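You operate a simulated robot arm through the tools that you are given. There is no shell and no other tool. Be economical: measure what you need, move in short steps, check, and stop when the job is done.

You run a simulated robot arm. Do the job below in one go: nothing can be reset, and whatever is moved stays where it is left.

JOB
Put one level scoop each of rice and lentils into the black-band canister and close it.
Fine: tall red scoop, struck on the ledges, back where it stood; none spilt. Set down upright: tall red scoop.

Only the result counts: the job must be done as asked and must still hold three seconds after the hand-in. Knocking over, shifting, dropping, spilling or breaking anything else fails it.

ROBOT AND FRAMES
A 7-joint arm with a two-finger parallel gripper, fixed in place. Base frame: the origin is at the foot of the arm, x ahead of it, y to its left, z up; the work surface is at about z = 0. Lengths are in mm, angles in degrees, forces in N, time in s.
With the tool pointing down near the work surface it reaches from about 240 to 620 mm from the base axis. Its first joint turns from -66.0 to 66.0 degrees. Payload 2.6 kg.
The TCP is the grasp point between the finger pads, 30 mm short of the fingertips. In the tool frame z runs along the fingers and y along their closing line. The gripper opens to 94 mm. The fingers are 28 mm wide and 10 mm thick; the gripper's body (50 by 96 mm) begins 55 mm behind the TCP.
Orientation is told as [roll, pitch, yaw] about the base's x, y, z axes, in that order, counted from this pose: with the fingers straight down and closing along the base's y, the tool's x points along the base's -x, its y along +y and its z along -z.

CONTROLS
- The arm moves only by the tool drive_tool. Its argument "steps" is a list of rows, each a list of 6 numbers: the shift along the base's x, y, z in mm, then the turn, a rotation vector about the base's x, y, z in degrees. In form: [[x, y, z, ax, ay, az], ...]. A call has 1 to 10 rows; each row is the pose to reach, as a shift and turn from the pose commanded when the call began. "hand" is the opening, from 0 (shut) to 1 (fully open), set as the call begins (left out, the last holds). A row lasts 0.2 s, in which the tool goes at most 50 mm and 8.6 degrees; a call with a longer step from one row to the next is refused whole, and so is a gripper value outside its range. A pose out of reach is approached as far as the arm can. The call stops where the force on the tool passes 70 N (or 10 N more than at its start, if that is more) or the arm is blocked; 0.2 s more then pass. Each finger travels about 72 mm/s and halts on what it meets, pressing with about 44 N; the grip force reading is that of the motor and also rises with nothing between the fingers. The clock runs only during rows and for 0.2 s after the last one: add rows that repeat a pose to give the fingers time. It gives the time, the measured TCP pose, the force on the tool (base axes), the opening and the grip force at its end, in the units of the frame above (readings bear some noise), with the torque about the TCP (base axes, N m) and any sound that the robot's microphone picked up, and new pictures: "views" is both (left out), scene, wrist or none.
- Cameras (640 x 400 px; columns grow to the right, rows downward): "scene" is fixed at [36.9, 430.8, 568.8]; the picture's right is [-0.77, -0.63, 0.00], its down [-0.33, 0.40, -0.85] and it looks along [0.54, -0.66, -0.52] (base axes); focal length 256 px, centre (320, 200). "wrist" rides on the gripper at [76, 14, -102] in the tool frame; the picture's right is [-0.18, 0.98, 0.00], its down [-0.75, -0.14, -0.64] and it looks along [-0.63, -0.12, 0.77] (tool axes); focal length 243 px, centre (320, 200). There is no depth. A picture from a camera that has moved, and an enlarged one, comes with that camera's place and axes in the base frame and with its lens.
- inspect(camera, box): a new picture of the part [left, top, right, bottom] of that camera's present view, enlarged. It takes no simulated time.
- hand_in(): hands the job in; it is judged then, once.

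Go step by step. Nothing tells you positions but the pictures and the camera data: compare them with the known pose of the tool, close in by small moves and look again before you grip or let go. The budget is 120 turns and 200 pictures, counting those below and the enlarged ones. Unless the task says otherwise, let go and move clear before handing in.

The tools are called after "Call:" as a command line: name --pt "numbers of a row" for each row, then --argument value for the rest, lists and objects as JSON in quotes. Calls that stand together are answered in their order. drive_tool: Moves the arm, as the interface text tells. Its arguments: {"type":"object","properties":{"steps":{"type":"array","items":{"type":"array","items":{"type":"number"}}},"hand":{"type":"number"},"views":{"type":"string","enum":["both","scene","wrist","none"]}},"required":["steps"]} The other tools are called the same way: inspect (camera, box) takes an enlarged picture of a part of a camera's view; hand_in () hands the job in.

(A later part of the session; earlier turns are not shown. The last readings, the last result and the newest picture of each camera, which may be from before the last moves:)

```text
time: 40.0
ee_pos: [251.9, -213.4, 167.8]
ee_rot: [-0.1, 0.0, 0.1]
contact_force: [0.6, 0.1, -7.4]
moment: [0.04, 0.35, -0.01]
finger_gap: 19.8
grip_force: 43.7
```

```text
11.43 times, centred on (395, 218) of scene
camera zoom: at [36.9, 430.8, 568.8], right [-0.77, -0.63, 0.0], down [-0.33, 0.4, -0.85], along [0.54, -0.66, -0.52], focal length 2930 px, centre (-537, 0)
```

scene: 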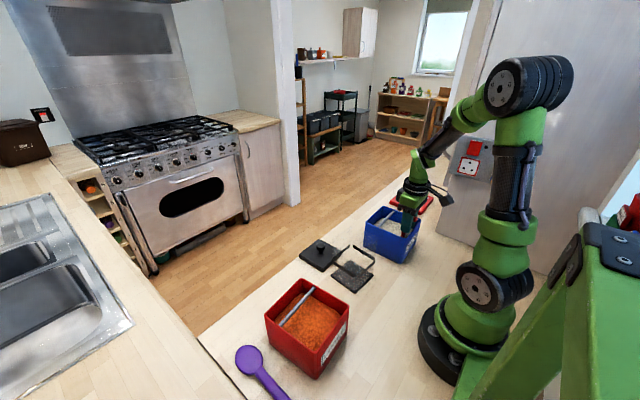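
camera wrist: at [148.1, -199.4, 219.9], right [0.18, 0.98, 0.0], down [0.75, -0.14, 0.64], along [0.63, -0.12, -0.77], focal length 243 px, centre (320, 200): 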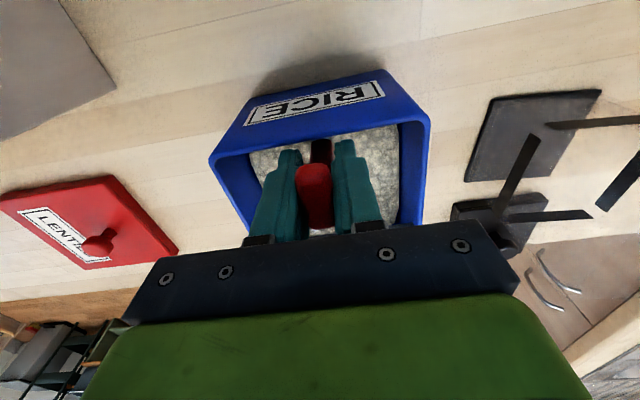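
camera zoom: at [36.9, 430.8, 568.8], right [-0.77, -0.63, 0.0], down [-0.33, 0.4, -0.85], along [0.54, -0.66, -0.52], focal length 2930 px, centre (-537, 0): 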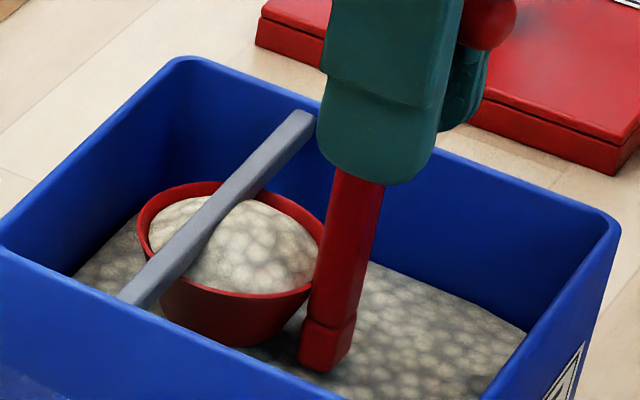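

Contact: about 7 N, and the bin is lifting slightly. I'll back down 2.3 mm at once.

Call:
drive_tool --pt "0 0 -1.2 0 0 0" --pt "0 0 -2.3 0 0 0" --pt "0 0 -2.3 0 0 0" --views "none"

Call:
inspect --camera "scene" --box '[375, 200, 415, 235]'

```text
time: 40.8
ee_pos: [252.6, -214.6, 166.0]
ee_rot: [0.0, 0.0, 0.1]
contact_force: [2.0, -0.6, -5.4]
moment: [-0.01, 0.1, -0.01]
finger_gap: 19.7
grip_force: 43.5
```

```text
11.43 times, centred on (395, 218) of scene
camera zoom: at [36.9, 430.8, 568.8], right [-0.77, -0.63, 0.0], down [-0.33, 0.4, -0.85], along [0.54, -0.66, -0.52], focal length 2930 px, centre (-537, 0)
```

zoom: 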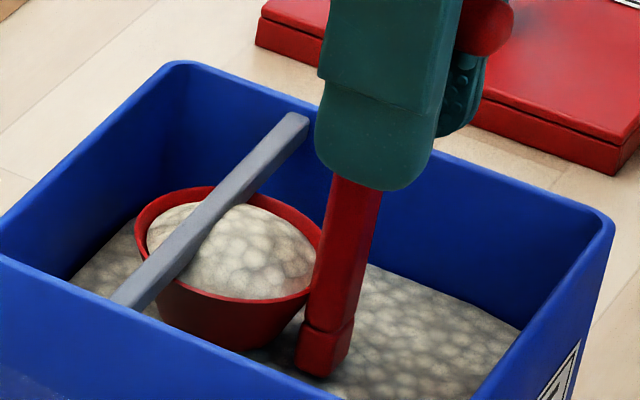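

There's still contact, so I'll go lower.

Call:
drive_tool --pt "0 0 -1 0 0 0" --pt "0 0 -2 0 0 0" --pt "0 0 -2 0 0 0" --views "none"

Call:
inspect --camera "scene" --box '[375, 200, 415, 235]'

```text
time: 41.6
ee_pos: [251.2, -214.2, 163.4]
ee_rot: [0.0, 0.0, 0.1]
contact_force: [0.9, 0.8, 0.0]
moment: [0.0, 0.01, 0.0]
finger_gap: 20.0
grip_force: 44.0
```

```text
11.43 times, centred on (395, 218) of scene
camera zoom: at [36.9, 430.8, 568.8], right [-0.77, -0.63, 0.0], down [-0.33, 0.4, -0.85], along [0.54, -0.66, -0.52], focal length 2930 px, centre (-537, 0)
```

zoom: 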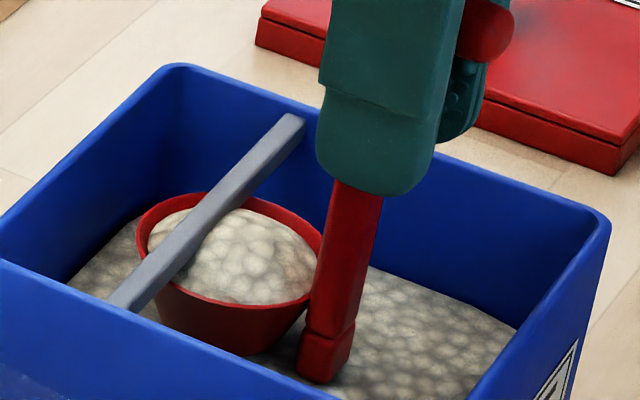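

It's clear now, and the bin settled within about 2 mm of its place. I'll rise 1.2 mm to just under the ledge and strike by sweeping +x.

Call:
drive_tool --pt "0 0 0.6 0 0 0" --pt "0 0 1.2 0 0 0" --pt "3 0 1.2 0 0 0" --pt "6 0 1.2 0 0 0" --pt "9 0 1.2 0 0 0" --views "none"

Call:
inspect --camera "scene" --box '[375, 200, 415, 235]'

```text
time: 42.8
ee_pos: [260.4, -214.1, 164.3]
ee_rot: [0.0, 0.0, 0.2]
contact_force: [0.0, 0.0, -1.3]
moment: [-0.02, 0.02, 0.02]
finger_gap: 19.6
grip_force: 43.8
```

```text
11.43 times, centred on (395, 218) of scene
camera zoom: at [36.9, 430.8, 568.8], right [-0.77, -0.63, 0.0], down [-0.33, 0.4, -0.85], along [0.54, -0.66, -0.52], focal length 2930 px, centre (-537, 0)
```

zoom: 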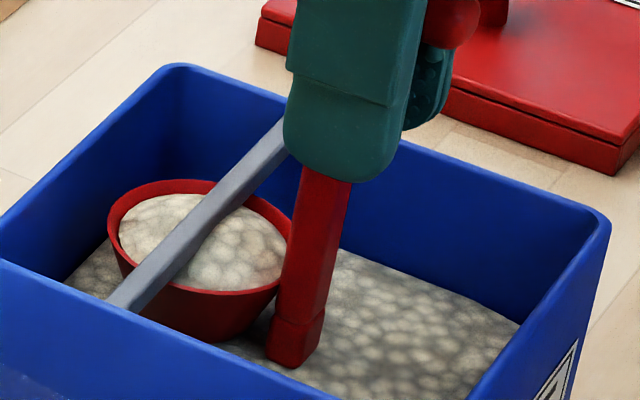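

Call:
drive_tool --pt "3 0 0 0 0 0" --pt "6 0 0 0 0 0" --pt "9 0 0 0 0 0" --views "none"

Call:
inspect --camera "scene" --box '[375, 200, 415, 235]'

```text
time: 43.6
ee_pos: [269.5, -214.3, 164.1]
ee_rot: [0.0, 0.0, 0.0]
contact_force: [0.1, -0.6, -0.8]
moment: [-0.01, -0.02, -0.02]
finger_gap: 19.7
grip_force: 43.9
```

```text
11.43 times, centred on (395, 218) of scene
camera zoom: at [36.9, 430.8, 568.8], right [-0.77, -0.63, 0.0], down [-0.33, 0.4, -0.85], along [0.54, -0.66, -0.52], focal length 2930 px, centre (-537, 0)
```

zoom: 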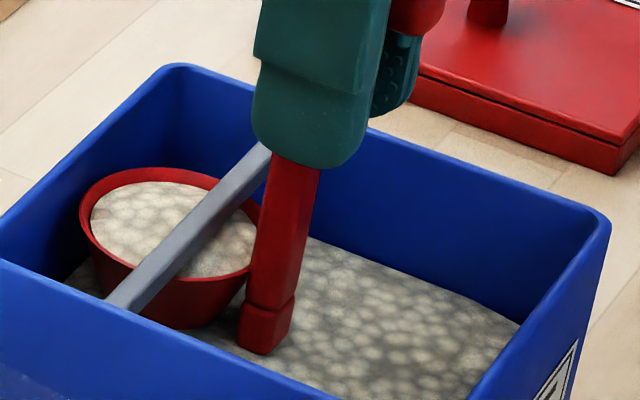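

The surface past the ledge looks struck flat. I'll go a little further, in 1.5 mm steps.

Call:
drive_tool --pt "1.5 0 0 0 0 0" --pt "3 0 0 0 0 0" --views "none"

Call:
inspect --camera "scene" --box '[375, 200, 415, 235]'

```text
time: 44.2
ee_pos: [272.5, -214.9, 164.3]
ee_rot: [0.1, 0.1, -0.1]
contact_force: [-4.8, -0.4, 0.4]
moment: [0.0, 0.28, 0.0]
finger_gap: 19.6
grip_force: 43.7
```

```text
11.43 times, centred on (395, 218) of scene
camera zoom: at [36.9, 430.8, 568.8], right [-0.77, -0.63, 0.0], down [-0.33, 0.4, -0.85], along [0.54, -0.66, -0.52], focal length 2930 px, centre (-537, 0)
```

zoom: 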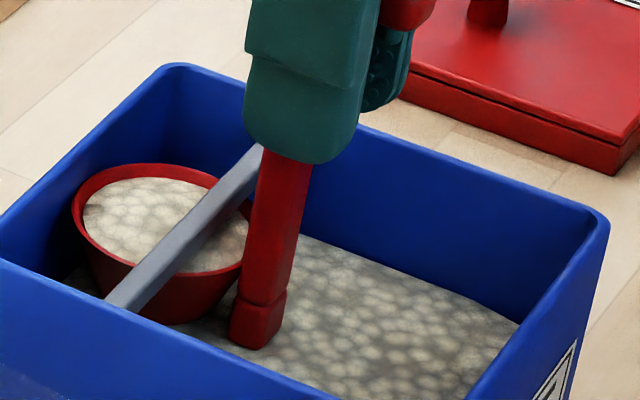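

It just touched the far wall. Now I'll draw back -x at the same height until the tip clears the ledge.

Call:
drive_tool --pt "-3 0 0 0 0 0" --pt "-9 0 0 0 0 0" --pt "-16 0 0 0 0 0" --pt "-24 0 0 0 0 0" --pt "-32 0 0 0 0 0" --pt "-40 0 0 0 0 0" --pt "-48 0 0 0 0 0" --views "none"

Call:
inspect --camera "scene" --box '[375, 195, 425, 240]'

```text
time: 45.8
ee_pos: [222.7, -212.6, 164.6]
ee_rot: [0.0, -0.1, 0.1]
contact_force: [1.9, 0.3, -3.4]
moment: [-0.01, 0.16, 0.04]
finger_gap: 19.8
grip_force: 44.3
```

```text
8.89 times, centred on (400, 218) of scene
camera zoom: at [36.9, 430.8, 568.8], right [-0.77, -0.63, 0.0], down [-0.33, 0.4, -0.85], along [0.54, -0.66, -0.52], focal length 2278 px, centre (-391, 44)
```

zoom: 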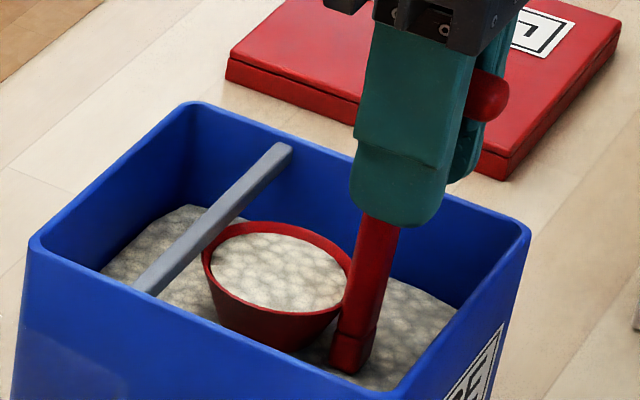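

The rice is struck level. But the rim is still touching the ledge and the bin was dragged a little toward -x, which I'll correct later. I'll ease down, back out and lift clear.

Call:
drive_tool --pt "0 0 -1.5 0 0 0" --pt "0 0 -2.5 0 0 0" --pt "-4 0 -2.5 0 0 0" --pt "-9 0 -2.5 0 0 0" --pt "-9 0 -2.5 0 0 0" --views "none"

Call:
inspect --camera "scene" --box '[370, 190, 430, 240]'

```text
time: 47.0
ee_pos: [214.6, -214.2, 161.5]
ee_rot: [0.0, 0.0, 0.0]
contact_force: [-0.1, -0.8, -1.6]
moment: [-0.04, 0.01, -0.03]
finger_gap: 19.7
grip_force: 44.0
```

```text
8.00 times, centred on (400, 215) of scene
camera zoom: at [36.9, 430.8, 568.8], right [-0.77, -0.63, 0.0], down [-0.33, 0.4, -0.85], along [0.54, -0.66, -0.52], focal length 2051 px, centre (-320, 80)
```

zoom: 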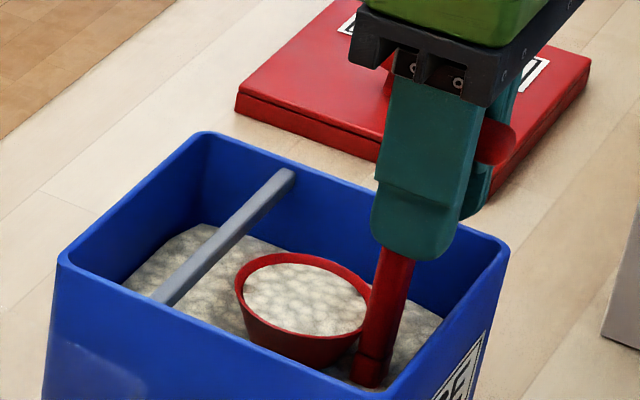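

The bowl is clear of the ledge with a level fill. I'll lift it straight out.

Call:
drive_tool --pt "0 0 5 0 0 0" --pt "0 0 15 0 0 0" --pt "0 0 28 0 0 0" --pt "0 0 42 0 0 0" --pt "0 0 56 0 0 0" --pt "0 0 68 0 0 0" --pt "0 0 76 0 0 0" --views "none"

Call:
drive_tool --pt "2 4 0 0 0 3" --pt "5 10 0 0 0 8" --pt "9 17 0 0 0 13" --pt "13 24 0 0 0 18" --pt "17 32 0 0 0 23" --pt "21 40 0 0 0 28" --pt "25 48 0 0 0 33" --pt "29 56 0 0 0 38" --pt "33 64 0 0 0 43" --pt "36 70 0 0 0 47" --views "wrist"

Call:
inspect --camera "scene" --box '[320, 130, 460, 270]'

```text
time: 48.6
ee_pos: [214.1, -216.0, 238.9]
ee_rot: [0.0, -0.1, 0.2]
contact_force: [-1.2, -0.1, -1.4]
moment: [0.01, 0.02, -0.03]
finger_gap: 19.9
grip_force: 43.7
```

```text
time: 50.8
ee_pos: [252.5, -142.8, 238.2]
ee_rot: [0.0, 0.0, 47.2]
contact_force: [0.5, 0.4, -0.1]
moment: [-0.04, 0.02, -0.03]
finger_gap: 19.8
grip_force: 43.5
camera wrist: at [189.3, -189.4, 340.4], right [-0.6, 0.8, 0.0], down [0.62, 0.46, 0.64], along [0.52, 0.38, -0.77], focal length 243 px, centre (320, 200)
```

wrist: 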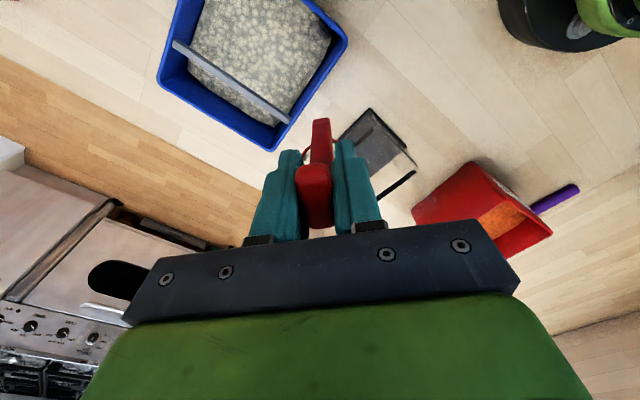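

```text
2.86 times, centred on (390, 200) of scene
camera zoom: at [36.9, 430.8, 568.8], right [-0.77, -0.63, 0.0], down [-0.33, 0.4, -0.85], along [0.54, -0.66, -0.52], focal length 732 px, centre (120, 200)
```

zoom: 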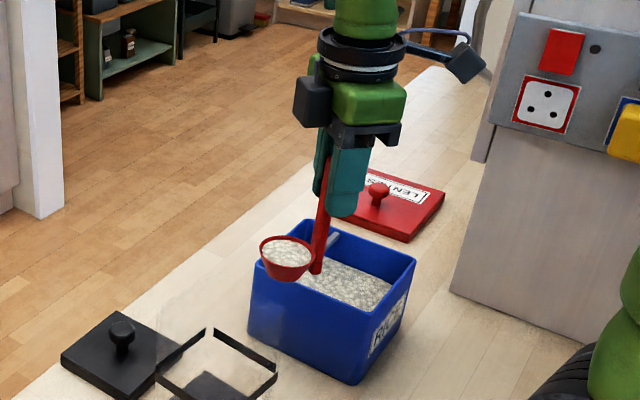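

The fill is intact. The canister centre checks out at (291, -26) from two views, so I'll turn to yaw 90 and go beside it.

Call:
drive_tool --pt "3 6 0 0 0 4" --pt "7 14 -1 0 0 9" --pt "12 22 -2 0 0 14" --pt "17 30 -4 0 0 19" --pt "22 38 -6 0 0 24" --pt "27 46 -8 0 0 29" --pt "31 54 -10 0 0 34" --pt "35 62 -12 0 0 39" --pt "38 69 -14 0 0 43" --pt "38 72 -14 0 0 43" --views "wrist"

Call:
inspect --camera "scene" --box '[280, 150, 420, 300]'

```text
time: 53.0
ee_pos: [289.3, -73.2, 224.1]
ee_rot: [0.0, 0.0, 90.2]
contact_force: [-0.4, -0.1, 0.6]
moment: [-0.02, -0.03, -0.03]
finger_gap: 19.8
grip_force: 43.8
camera wrist: at [275.0, -148.1, 325.7], right [-0.98, 0.18, 0.0], down [0.14, 0.75, 0.64], along [0.12, 0.63, -0.77], focal length 243 px, centre (320, 200)
```

wrist: 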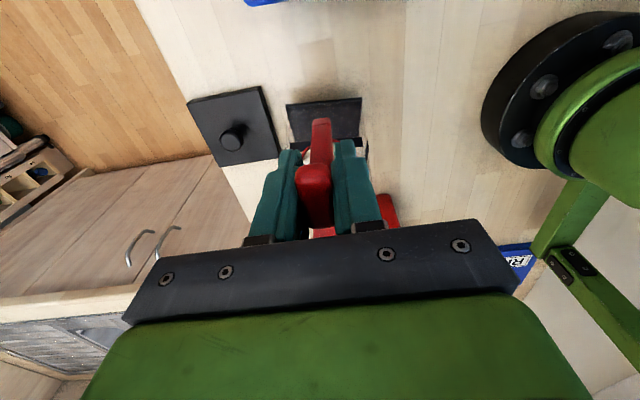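

```text
2.67 times, centred on (350, 225) of scene
camera zoom: at [36.9, 430.8, 568.8], right [-0.77, -0.63, 0.0], down [-0.33, 0.4, -0.85], along [0.54, -0.66, -0.52], focal length 684 px, centre (240, 133)
```

zoom: 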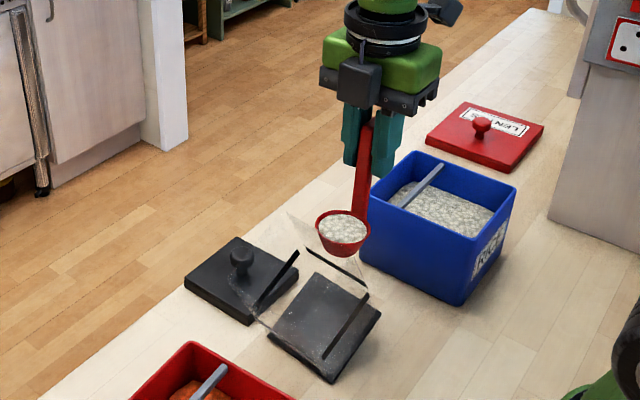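

I want to verify the canister's rim position and that nothing moved, so I'll enlarge it.

Call:
inspect --camera "scene" --box '[310, 215, 400, 300]'

Call:
inspect --camera "wrist" --box '[230, 60, 430, 220]'

```text
4.71 times, centred on (355, 258) of scene
camera zoom: at [36.9, 430.8, 568.8], right [-0.77, -0.63, 0.0], down [-0.33, 0.4, -0.85], along [0.54, -0.66, -0.52], focal length 1206 px, centre (155, -71)
```

zoom: 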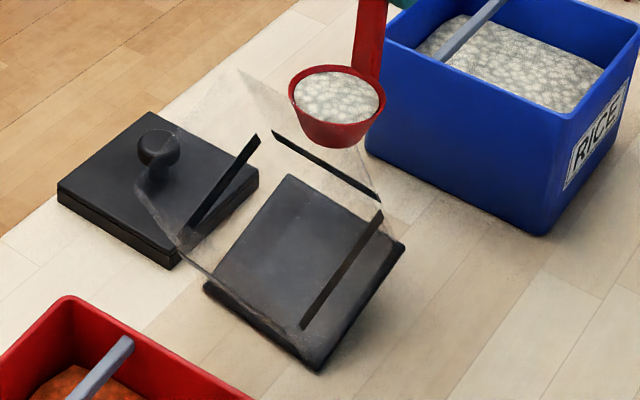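

```text
2.50 times, centred on (330, 140) of wrist
camera zoom: at [275.0, -148.1, 325.7], right [-0.98, 0.18, 0.0], down [0.14, 0.75, 0.64], along [0.12, 0.63, -0.77], focal length 606 px, centre (295, 350)
```

zoom: 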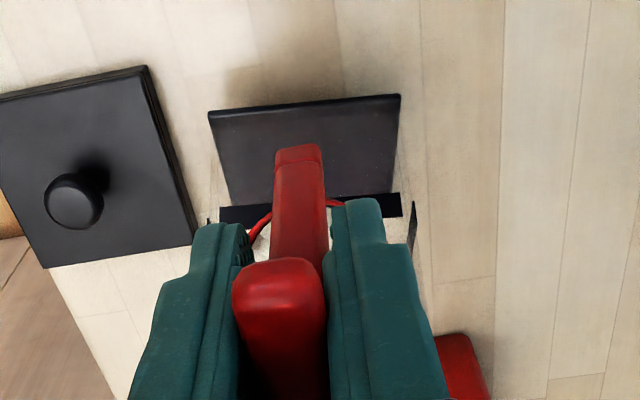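

The canister looks tilted: its clear walls stand taller than I took them for, and the bowl pushed against them. I'll back off slowly toward -y so it settles back, and watch it.

Call:
drive_tool --pt "0 -1.5 0 0 0 0" --pt "0 -3 0 0 0 0" --pt "0 -4.5 0 0 0 0" --pt "0 -6 0 0 0 0" --pt "0 -8 0 0 0 0" --views "none"

Call:
inspect --camera "scene" --box '[287, 195, 423, 280]'

```text
time: 54.2
ee_pos: [288.5, -80.2, 225.4]
ee_rot: [0.0, 0.0, 90.1]
contact_force: [-0.6, -0.1, 0.3]
moment: [-0.04, 0.0, 0.05]
finger_gap: 19.7
grip_force: 44.1
```

```text
4.71 times, centred on (355, 238) of scene
camera zoom: at [36.9, 430.8, 568.8], right [-0.77, -0.63, 0.0], down [-0.33, 0.4, -0.85], along [0.54, -0.66, -0.52], focal length 1206 px, centre (155, 24)
```

zoom: 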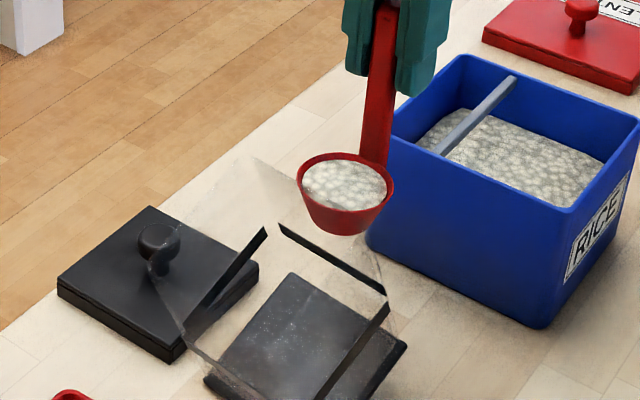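

It's settling back with me. I'll continue slowly.

Call:
drive_tool --pt "0 -2 0 0 0 0" --pt "0 -4 0 0 0 0" --pt "0 -6 0 0 0 0" --pt "0 -8 0 0 0 0" --pt "0 -10 0 0 0 0" --pt "0 -12 0 0 0 0" --pt "0 -14 0 0 0 0" --pt "0 -16 0 0 0 0" --views "none"

Call:
inspect --camera "scene" --box '[287, 195, 423, 280]'

```text
time: 56.0
ee_pos: [289.6, -96.2, 224.5]
ee_rot: [0.0, 0.0, 90.2]
contact_force: [-0.4, -0.9, -0.8]
moment: [-0.04, 0.0, 0.02]
finger_gap: 19.8
grip_force: 44.2
```

```text
4.71 times, centred on (355, 238) of scene
camera zoom: at [36.9, 430.8, 568.8], right [-0.77, -0.63, 0.0], down [-0.33, 0.4, -0.85], along [0.54, -0.66, -0.52], focal length 1206 px, centre (155, 24)
```

zoom: 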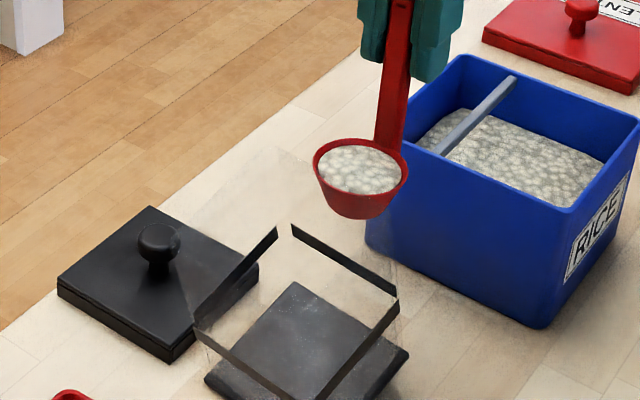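

Call:
drive_tool --pt "0 -2 0 0 0 0" --pt "0 -4 0 0 0 0" --pt "0 -6 0 0 0 0" --pt "0 -8 0 0 0 0" --pt "0 -10 0 0 0 0" --pt "0 -12 0 0 0 0" --pt "0 -14 0 0 0 0" --pt "0 -16 0 0 0 0" --views "none"

Call:
inspect --camera "scene" --box '[287, 200, 423, 285]'

```text
time: 57.8
ee_pos: [289.8, -111.0, 225.1]
ee_rot: [0.0, 0.0, 90.2]
contact_force: [-1.0, 0.1, -0.5]
moment: [-0.05, 0.03, 0.03]
finger_gap: 19.8
grip_force: 44.1
```

```text
4.71 times, centred on (355, 242) of scene
camera zoom: at [36.9, 430.9, 568.8], right [-0.77, -0.63, 0.0], down [-0.33, 0.4, -0.85], along [0.54, -0.66, -0.52], focal length 1206 px, centre (155, 0)
```

zoom: 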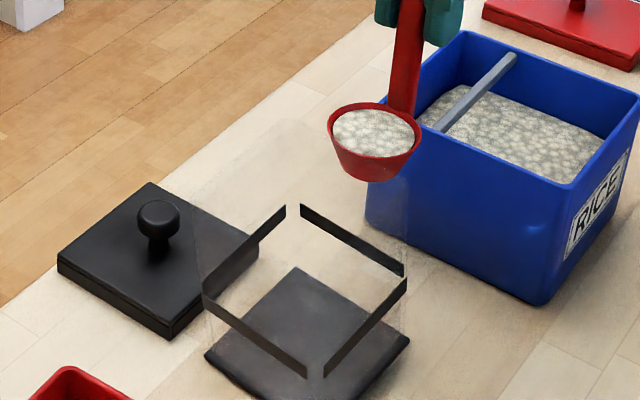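

Nearly upright. I'll continue very slowly.

Call:
drive_tool --pt "0 -1 0 0 0 0" --pt "0 -2 0 0 0 0" --pt "0 -3.5 0 0 0 0" --pt "0 -5 0 0 0 0" --pt "0 -6.5 0 0 0 0" --pt "0 -8 0 0 0 0" --pt "0 -9.5 0 0 0 0" --pt "0 -11 0 0 0 0" --pt "0 -13 0 0 0 0" --pt "0 -15 0 0 0 0" --views "none"

Call:
inspect --camera "scene" --box '[287, 200, 423, 285]'

```text
time: 60.0
ee_pos: [289.2, -126.6, 224.3]
ee_rot: [0.1, 0.1, 90.2]
contact_force: [-0.6, -0.3, -0.8]
moment: [-0.01, -0.01, 0.0]
finger_gap: 19.6
grip_force: 43.9
```

```text
4.71 times, centred on (355, 242) of scene
camera zoom: at [36.9, 430.8, 568.8], right [-0.77, -0.63, 0.0], down [-0.33, 0.4, -0.85], along [0.54, -0.66, -0.52], focal length 1206 px, centre (155, 0)
```

zoom: 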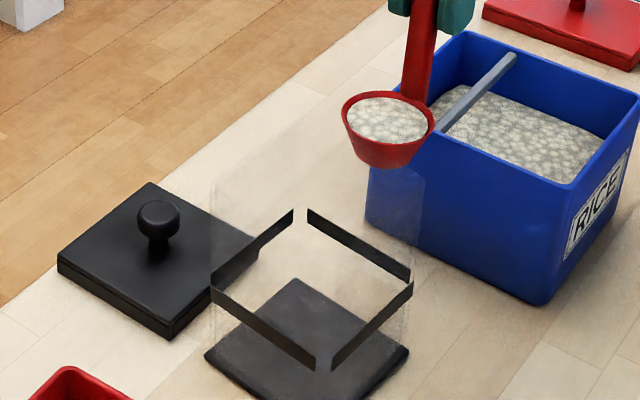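

It's almost back. The clear walls reach about z ≈ 150, so the rim is there. I'll back off a bit more and confirm it stands.

Call:
drive_tool --pt "0 -1 0 0 0 0" --pt "0 -2 0 0 0 0" --pt "0 -3.5 0 0 0 0" --pt "0 -5 0 0 0 0" --pt "0 -6.5 0 0 0 0" --pt "0 -8 0 0 0 0" --pt "0 -9.5 0 0 0 0" --pt "0 -11 0 0 0 0" --pt "0 -13 0 0 0 0" --pt "0 -15 0 0 0 0" --views "none"

Call:
inspect --camera "scene" --box '[287, 200, 423, 285]'

```text
time: 62.2
ee_pos: [290.3, -142.2, 224.3]
ee_rot: [-0.1, 0.1, 90.1]
contact_force: [-0.3, 0.9, 0.8]
moment: [-0.03, 0.01, 0.02]
finger_gap: 20.0
grip_force: 44.7
```

```text
4.71 times, centred on (355, 242) of scene
camera zoom: at [36.9, 430.8, 568.8], right [-0.77, -0.63, 0.0], down [-0.33, 0.4, -0.85], along [0.54, -0.66, -0.52], focal length 1206 px, centre (155, 0)
```

zoom: 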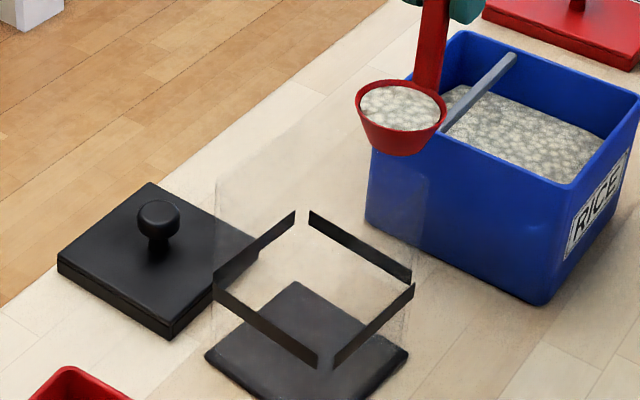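

The canister is upright again, within a couple of mm of its place. I'll lift well above its 150 mm rim and then move over its centre.

Call:
drive_tool --pt "0 0 8 0 0 0" --pt "0 0 20 0 0 0" --pt "0 0 34 0 0 0" --pt "0 0 48 0 0 0" --pt "0 0 60 0 0 0" --pt "0 0 66 0 0 0" --views "none"

Call:
drive_tool --pt "0 5 0 0 0 0" --pt "0 14 0 0 0 0" --pt "0 24 0 0 0 0" --pt "0 35 0 0 0 0" --pt "0 46 0 0 0 0" --pt "0 57 0 0 0 0" --pt "0 67 0 0 0 0" --pt "0 75 0 0 0 0" --pt "0 80 0 0 0 0" --views "scene"

Call:
inspect --camera "scene" --box '[271, 170, 431, 290]'

```text
time: 63.6
ee_pos: [288.2, -141.6, 291.3]
ee_rot: [0.0, 0.1, 90.2]
contact_force: [0.7, 0.3, -1.1]
moment: [-0.01, 0.0, 0.01]
finger_gap: 19.6
grip_force: 43.5
```

```text
time: 65.6
ee_pos: [288.6, -61.7, 291.2]
ee_rot: [0.0, 0.0, 90.1]
contact_force: [0.0, 0.5, -0.9]
moment: [0.02, 0.0, -0.04]
finger_gap: 19.7
grip_force: 43.9
```

scene: 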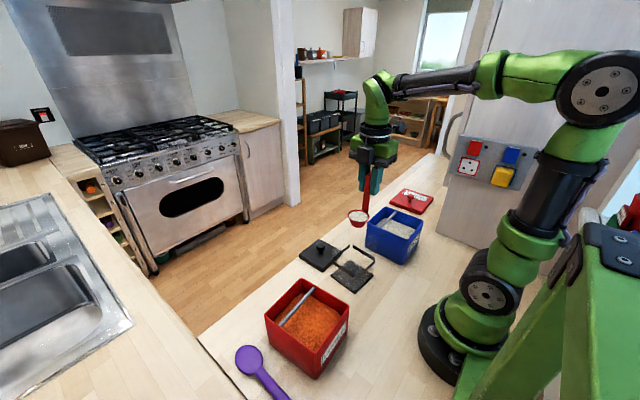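

```text
3.33 times, centred on (351, 230) of scene
camera zoom: at [36.9, 430.8, 568.8], right [-0.77, -0.63, 0.0], down [-0.33, 0.4, -0.85], along [0.54, -0.66, -0.52], focal length 854 px, centre (217, 100)
```

zoom: 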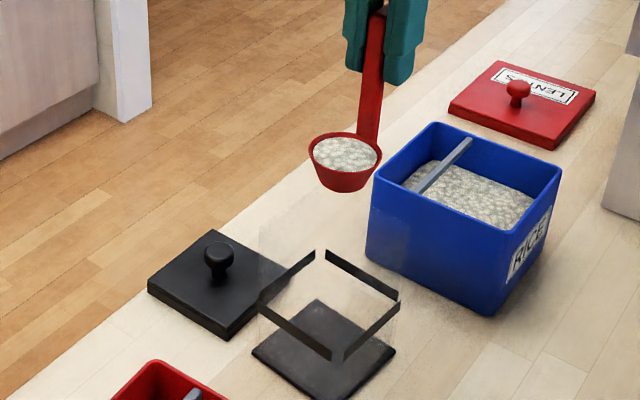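

The bowl is centred over the canister. I'll begin the pour in stages, keeping the lip near y = -32.

Call:
drive_tool --pt "1 0 -3 -8 0 0" --pt "1 0 -6 -16 0 0" --pt "1 2 -8 -22 0 0" --pt "1 8 -10 -27 0 0" --pt "1 14 -10 -31 0 0" --pt "1 20 -10 -35 0 0" --pt "1 26 -11 -39 0 0" --pt "1 32 -12 -43 0 0" --views "none"

Call:
inspect --camera "scene" --box '[271, 170, 431, 290]'

```text
time: 67.4
ee_pos: [290.4, -30.8, 278.4]
ee_rot: [0.0, 43.0, 90.1]
contact_force: [0.0, 0.6, 0.5]
moment: [0.05, 0.03, 0.01]
finger_gap: 19.3
grip_force: 44.1
```

```text
3.33 times, centred on (351, 230) of scene
camera zoom: at [36.9, 430.8, 568.8], right [-0.77, -0.63, 0.0], down [-0.33, 0.4, -0.85], along [0.54, -0.66, -0.52], focal length 854 px, centre (217, 100)
```

zoom: 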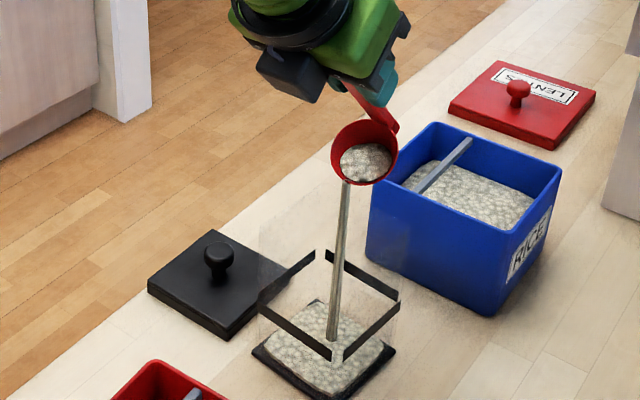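

The stream is going cleanly into the canister. I'll continue the tilt.

Call:
drive_tool --pt "0 6 -2 -4 0 0" --pt "0 13 -5 -8 0 0" --pt "0 20 -9 -13 0 0" --pt "0 28 -14 -19 0 0" --pt "0 36 -20 -25 0 0" --pt "0 44 -27 -31 0 0" --pt "0 52 -33 -37 0 0" --pt "0 60 -39 -42 0 0" --pt "0 66 -44 -47 0 0" --pt "0 66 -44 -47 0 0" --views "none"

Call:
inspect --camera "scene" --box '[271, 170, 431, 290]'

```text
time: 69.6
ee_pos: [291.0, 35.3, 233.3]
ee_rot: [124.7, 89.9, -145.4]
contact_force: [0.3, -0.3, 0.1]
moment: [0.0, -0.02, 0.03]
finger_gap: 19.7
grip_force: 43.8
```

```text
3.33 times, centred on (351, 230) of scene
camera zoom: at [36.9, 430.9, 568.8], right [-0.77, -0.63, 0.0], down [-0.33, 0.4, -0.85], along [0.54, -0.66, -0.52], focal length 854 px, centre (217, 100)
```

zoom: 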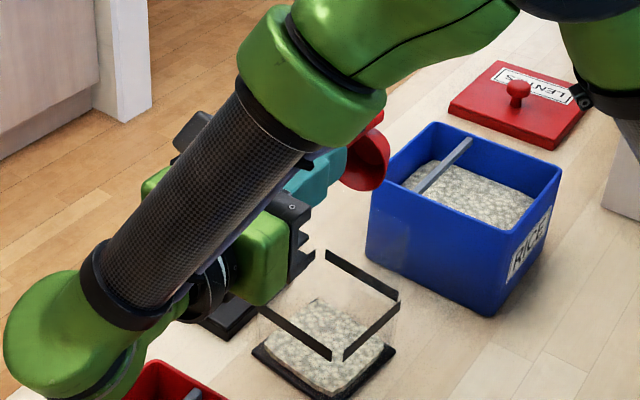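

The stream has ended at 90°. I'll tilt to about 107° to empty fully and look with the wrist camera.

Call:
drive_tool --pt "0 5 -2 -5 0 0" --pt "0 10 -4 -10 0 0" --pt "0 15 -6 -14 0 0" --pt "0 18 -6 -17 0 0" --pt "0 18 -6 -17 0 0" --pt "0 18 -6 -17 0 0" --views "wrist"

Call:
inspect --camera "scene" --box '[271, 170, 431, 290]'

```text
time: 71.0
ee_pos: [291.7, 55.0, 226.6]
ee_rot: [179.7, 73.1, -90.2]
contact_force: [-0.4, 0.0, -1.2]
moment: [0.0, 0.0, -0.01]
finger_gap: 19.5
grip_force: 44.1
camera wrist: at [276.1, 174.7, 269.8], right [-0.98, -0.05, -0.17], down [0.14, 0.39, -0.91], along [0.12, -0.92, -0.38], focal length 243 px, centre (320, 200)
```

wrist: 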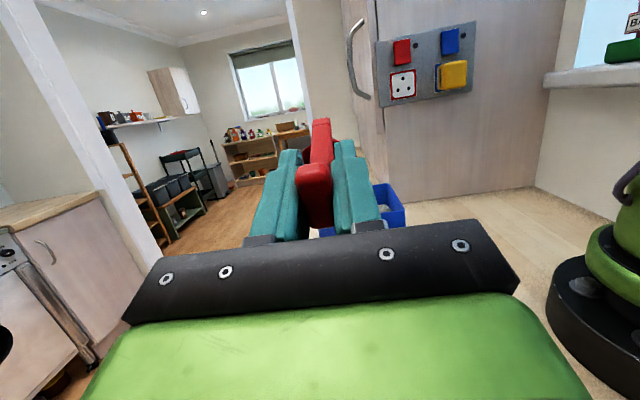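

```text
3.33 times, centred on (351, 230) of scene
camera zoom: at [36.9, 430.9, 568.8], right [-0.77, -0.63, 0.0], down [-0.33, 0.4, -0.85], along [0.54, -0.66, -0.52], focal length 854 px, centre (217, 100)
```

zoom: 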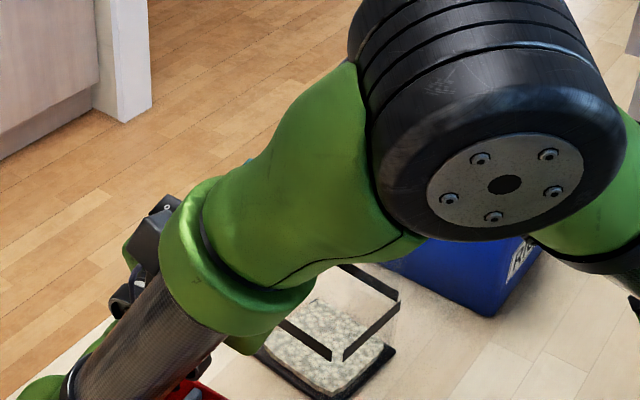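

I'll reverse the tilt along the same path.

Call:
drive_tool --pt "0 -8 3 8 0 0" --pt "0 -18 8 16.5 0 0" --pt "0 -27 15 25 0 0" --pt "0 -38 23 33 0 0" --pt "0 -49 30 41 0 0" --pt "0 -59 37 49 0 0" --pt "0 -72 45 57 0 0" --pt "0 -85 52 65 0 0" --pt "0 -97 55 73 0 0" --pt "0 -107 57 81 0 0" --views "none"

Call:
drive_tool --pt "0 -8 4 8 0 0" --pt "0 -10 7 17 0 0" --pt "0 -10 9 26 0 0" --pt "0 -10 9 26 0 0" --views "none"

Call:
inspect --camera "scene" --box '[271, 170, 431, 290]'

```text
time: 73.2
ee_pos: [289.8, -55.6, 286.1]
ee_rot: [-0.1, 25.9, 90.2]
contact_force: [0.7, -0.9, -0.5]
moment: [-0.01, 0.01, 0.01]
finger_gap: 19.5
grip_force: 44.0
```

```text
refused: row 2 steps farther than a row can; nothing moved
```

```text
3.33 times, centred on (351, 230) of scene
camera zoom: at [36.9, 430.9, 568.8], right [-0.77, -0.63, 0.0], down [-0.33, 0.4, -0.85], along [0.54, -0.66, -0.52], focal length 854 px, centre (217, 100)
```

zoom: 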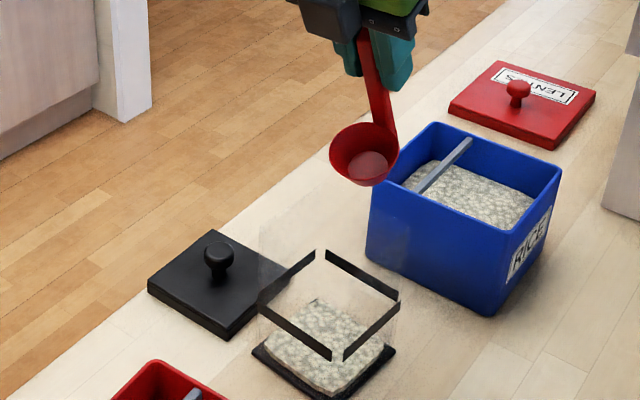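

The bowl is empty and nothing spilt. I'll level out.

Call:
drive_tool --pt "0 -4 3 7 0 0" --pt "0 -6 5 14 0 0" --pt "0 -6 6 20 0 0" --pt "0 -6 6 26 0 0" --views "none"

Call:
drive_tool --pt "-7 24 0 0 0 -8.5" --pt "-14 48 0 0 0 -17" --pt "-21 72 0 0 0 -25.5" --pt "-28 96 0 0 0 -34" --pt "-35 120 0 0 0 -42.5" --pt "-42 144 0 0 0 -51" --pt "-49 168 0 0 0 -59.5" --pt "-56 192 0 0 0 -68" --pt "-62 214 0 0 0 -76.5" --pt "-68 229 0 0 0 -85" --views "none"

Call:
drive_tool --pt "0 0 -10 0 0 -5" --pt "0 0 -30 0 0 -5.1" --pt "0 0 -50 0 0 -5.1" --views "both"

```text
time: 74.2
ee_pos: [289.5, -59.0, 290.7]
ee_rot: [0.0, -0.1, 90.2]
contact_force: [1.0, -0.3, -0.4]
moment: [0.01, -0.01, -0.01]
finger_gap: 19.6
grip_force: 43.9
```

```text
time: 76.4
ee_pos: [224.9, 170.0, 290.4]
ee_rot: [0.0, -0.1, 5.0]
contact_force: [0.0, 0.1, -0.5]
moment: [0.0, 0.01, 0.0]
finger_gap: 19.6
grip_force: 44.1
```

```text
time: 77.2
ee_pos: [223.2, 170.6, 241.6]
ee_rot: [0.0, 0.1, 0.0]
contact_force: [-0.3, -0.3, -0.3]
moment: [-0.03, 0.0, -0.02]
finger_gap: 19.3
grip_force: 44.7
camera wrist: at [145.7, 184.9, 343.2], right [0.18, 0.98, 0.0], down [0.75, -0.14, 0.64], along [0.63, -0.12, -0.77], focal length 243 px, centre (320, 200)
```

scene: 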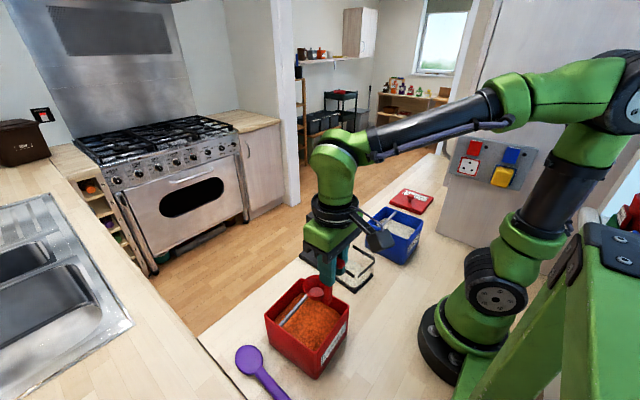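
wrist: 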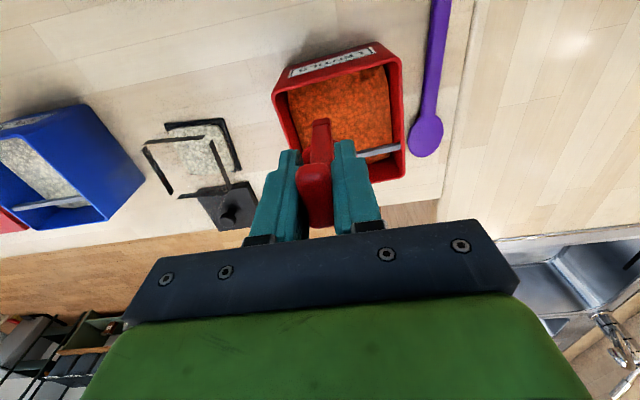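

The two cameras disagree about the lentil bin's y position, so I'll enlarge both views before lowering.

Call:
inspect --camera "wrist" --box '[260, 30, 420, 190]'

Call:
inspect --camera "scene" --box '[240, 250, 400, 390]'

```text
2.50 times, centred on (340, 110) of wrist
camera zoom: at [145.7, 184.9, 343.2], right [0.18, 0.98, 0.0], down [0.75, -0.14, 0.64], along [0.63, -0.12, -0.77], focal length 606 px, centre (270, 425)
```

zoom: 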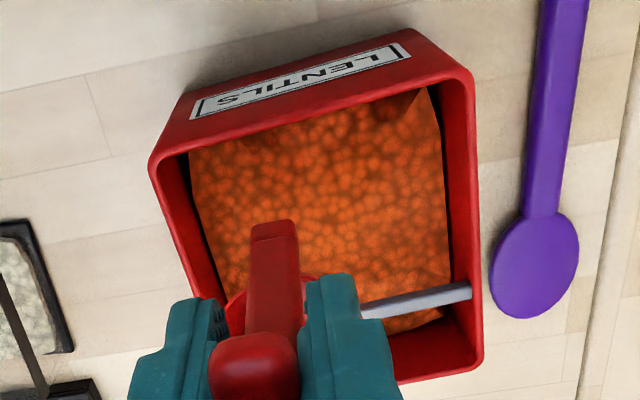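

```text
2.86 times, centred on (320, 320) of scene
camera zoom: at [36.9, 430.8, 568.7], right [-0.77, -0.63, 0.0], down [-0.33, 0.4, -0.85], along [0.54, -0.66, -0.52], focal length 732 px, centre (320, -143)
```

zoom: 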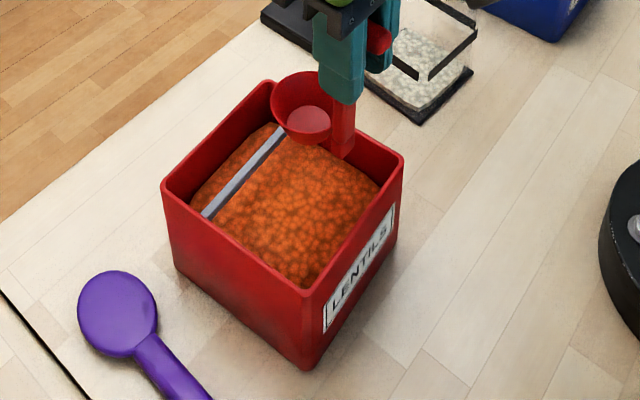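

Both cameras now agree that the lentil bin is centred near (267, 187). It was nudged about 18 mm toward +y during my wrist test, and I'll slide both bins back afterwards. First I'll place the scoop over the near half.

Call:
drive_tool --pt "-1 6 0 0 0 0" --pt "-2 12 -5 0 0 0" --pt "-3 16.5 -20 0 0 0" --pt "-3 16.5 -40 0 0 0" --pt "-3 16.5 -54 0 0 0" --views "none"

Call:
inspect --camera "scene" --box '[270, 255, 370, 335]'

```text
time: 78.4
ee_pos: [218.4, 186.6, 187.2]
ee_rot: [0.0, 0.0, -0.1]
contact_force: [0.4, -1.1, -0.4]
moment: [0.03, -0.02, -0.01]
finger_gap: 19.6
grip_force: 44.3
```

```text
5.00 times, centred on (320, 295) of scene
camera zoom: at [36.9, 430.9, 568.7], right [-0.77, -0.63, 0.0], down [-0.33, 0.4, -0.85], along [0.54, -0.66, -0.52], focal length 1282 px, centre (320, -275)
```

zoom: 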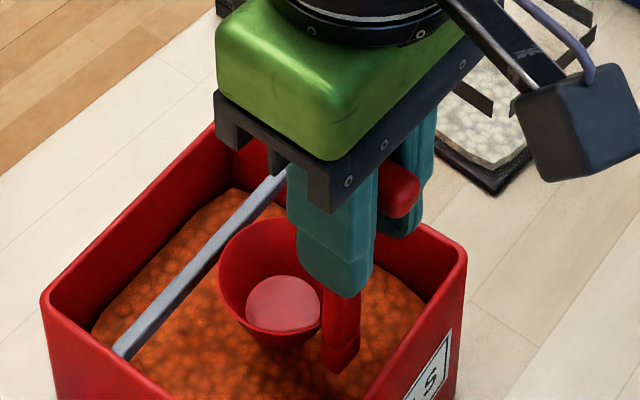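

The position matches what worked with the rice, so I'll do the same dip, then rise below ledge height.

Call:
drive_tool --pt "8 0 -15 0 8 0" --pt "15 0 -30 0 16 0" --pt "18 0 -45 0 20 0" --pt "18 0 -52 0 20 0" --pt "18 0 -58 0 20 0" --pt "15 0 -63 0 15 0" --pt "11 0 -67 0 10 0" --pt "6 0 -70 0 5 0" --pt "3 0 -71 0 0 0" --pt "3 0 -71 0 0 0" --views "none"

Call:
drive_tool --pt "0 0 10 0 0 0" --pt "0 0 20 0 0 0" --pt "0 0 30 0 0 0" --pt "0 0 36 0 0 0" --pt "0 0 36 0 0 0" --views "none"

Call:
inspect --camera "scene" --box '[270, 275, 370, 355]'

```text
time: 80.6
ee_pos: [220.1, 186.2, 114.6]
ee_rot: [0.0, -0.1, -0.1]
contact_force: [0.1, 0.3, -0.3]
moment: [-0.02, -0.01, -0.01]
finger_gap: 19.9
grip_force: 44.0
```

```text
time: 81.8
ee_pos: [222.6, 185.6, 151.4]
ee_rot: [0.0, 0.0, 0.0]
contact_force: [-0.6, -0.4, -0.9]
moment: [0.0, 0.0, -0.02]
finger_gap: 19.5
grip_force: 43.9
```

```text
5.00 times, centred on (320, 315) of scene
camera zoom: at [36.9, 430.9, 568.7], right [-0.77, -0.63, 0.0], down [-0.33, 0.4, -0.85], along [0.54, -0.66, -0.52], focal length 1282 px, centre (320, -375)
```

zoom: 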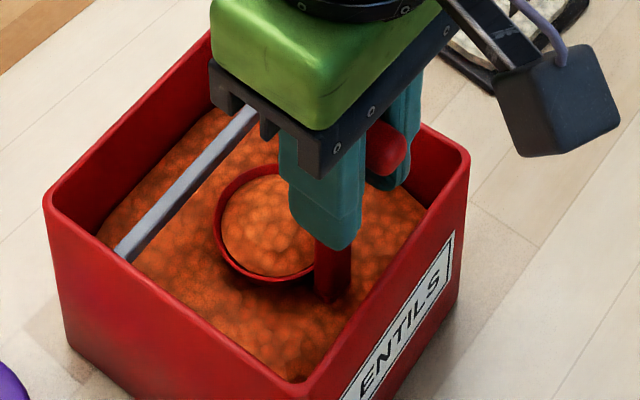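

A heaped scoop again. I'll move under the ledge and rise to about 1 mm below it, using the height found with the rice bin.

Call:
drive_tool --pt "8 0 0 0 0 0" --pt "16 0 0 0 0 0" --pt "26 0 0 0 0 0" --pt "26 0 4 0 0 0" --pt "26 0 8 0 0 0" --pt "26 0 10.5 0 0 0" --pt "26 0 12 0 0 0" --views "none"

Call:
inspect --camera "scene" --box '[270, 275, 370, 355]'

```text
time: 83.4
ee_pos: [247.9, 185.5, 164.4]
ee_rot: [0.0, 0.0, 0.0]
contact_force: [0.3, -0.3, -1.7]
moment: [-0.02, -0.01, 0.02]
finger_gap: 19.8
grip_force: 44.1
```

```text
5.00 times, centred on (320, 315) of scene
camera zoom: at [36.9, 430.9, 568.7], right [-0.77, -0.63, 0.0], down [-0.33, 0.4, -0.85], along [0.54, -0.66, -0.52], focal length 1282 px, centre (320, -375)
```

zoom: 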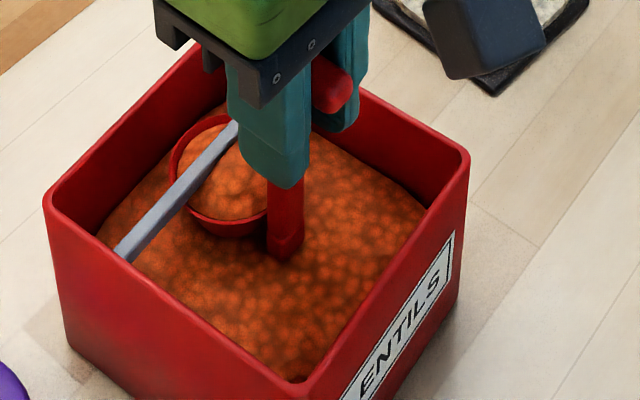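

Now the strike: I'll sweep +x toward the far wall.

Call:
drive_tool --pt "3 0 0 0 0 0" --pt "6 0 0 0 0 0" --pt "9 0 0 0 0 0" --pt "12 0 0 0 0 0" --pt "15 0 0 0 0 0" --pt "18 0 0 0 0 0" --views "none"

Call:
inspect --camera "scene" --box '[270, 275, 350, 330]'

```text
time: 84.8
ee_pos: [264.8, 187.5, 163.8]
ee_rot: [0.0, 0.1, 0.0]
contact_force: [-2.6, 0.1, 1.1]
moment: [0.02, 0.18, 0.02]
finger_gap: 19.7
grip_force: 43.7
```

```text
7.27 times, centred on (310, 302) of scene
camera zoom: at [36.9, 430.9, 568.8], right [-0.77, -0.63, 0.0], down [-0.33, 0.4, -0.85], along [0.54, -0.66, -0.52], focal length 1864 px, centre (393, -546)
```

zoom: 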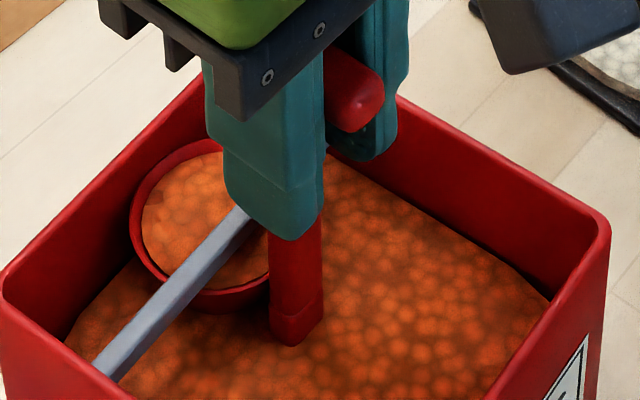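

The surface is flattened and the tip just touched the wall. I'll drop 2 mm first to avoid dragging the bin, then draw back.

Call:
drive_tool --pt "-2 0 0 0 0 0" --pt "-2 0 -1.2 0 0 0" --pt "-2 0 -2.2 0 0 0" --pt "-10 0 -2.2 0 0 0" --pt "-18 0 -2.2 0 0 0" --pt "-26 0 -2.2 0 0 0" --pt "-34 0 -2.2 0 0 0" --pt "-42 0 -2.2 0 0 0" --pt "-48 0 -2.2 0 0 0" --pt "-48 0 -2.2 0 0 0" --views "none"

Call:
inspect --camera "scene" --box '[270, 275, 370, 355]'

```text
time: 87.0
ee_pos: [216.7, 184.9, 162.7]
ee_rot: [0.0, -0.1, 0.0]
contact_force: [0.1, 0.9, 0.0]
moment: [0.0, 0.05, 0.03]
finger_gap: 19.8
grip_force: 44.1
```

```text
5.00 times, centred on (320, 315) of scene
camera zoom: at [36.9, 430.9, 568.7], right [-0.77, -0.63, 0.0], down [-0.33, 0.4, -0.85], along [0.54, -0.66, -0.52], focal length 1282 px, centre (320, -375)
```

zoom: 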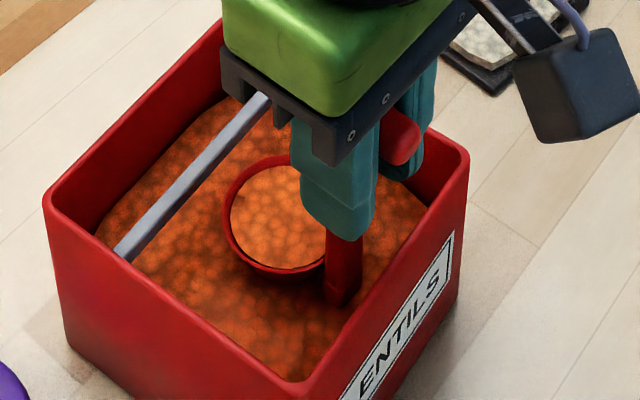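

The lentils are level and clear of the ledge, and the bin did not move. I'll lift out high.

Call:
drive_tool --pt "0 0 5 0 0 0" --pt "0 0 16 0 0 0" --pt "0 0 32 0 0 0" --pt "0 0 48 0 0 0" --pt "0 0 66 0 0 0" --pt "0 0 84 0 0 0" --pt "0 0 102 0 0 0" --pt "0 0 116 0 0 0" --pt "0 0 126 0 0 0" --pt "0 0 130 0 0 0" --views "none"

Call:
drive_tool --pt "2 -6 0 0 0 2" --pt "6 -18 0 0 0 6" --pt "10 -30 0 0 0 11" --pt "14 -43 0 0 0 16" --pt "18 -56 0 0 0 21" --pt "22 -69 0 0 0 26" --pt "26 -82 0 0 0 31" --pt "30 -95 0 0 0 36" --pt "34 -108 0 0 0 41" --pt "37 -118 0 0 0 45" --views "scene"

```text
time: 89.2
ee_pos: [218.6, 185.8, 292.1]
ee_rot: [0.0, 0.1, 0.0]
contact_force: [-0.3, -0.9, 0.2]
moment: [0.03, -0.01, 0.01]
finger_gap: 19.3
grip_force: 44.1
```

```text
time: 91.4
ee_pos: [254.4, 69.5, 291.5]
ee_rot: [-0.1, 0.0, 45.1]
contact_force: [0.2, 0.4, -0.4]
moment: [0.04, 0.0, 0.04]
finger_gap: 19.7
grip_force: 44.1
```

scene: 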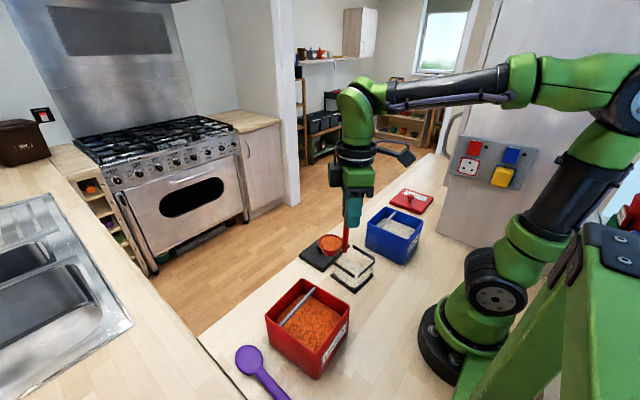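

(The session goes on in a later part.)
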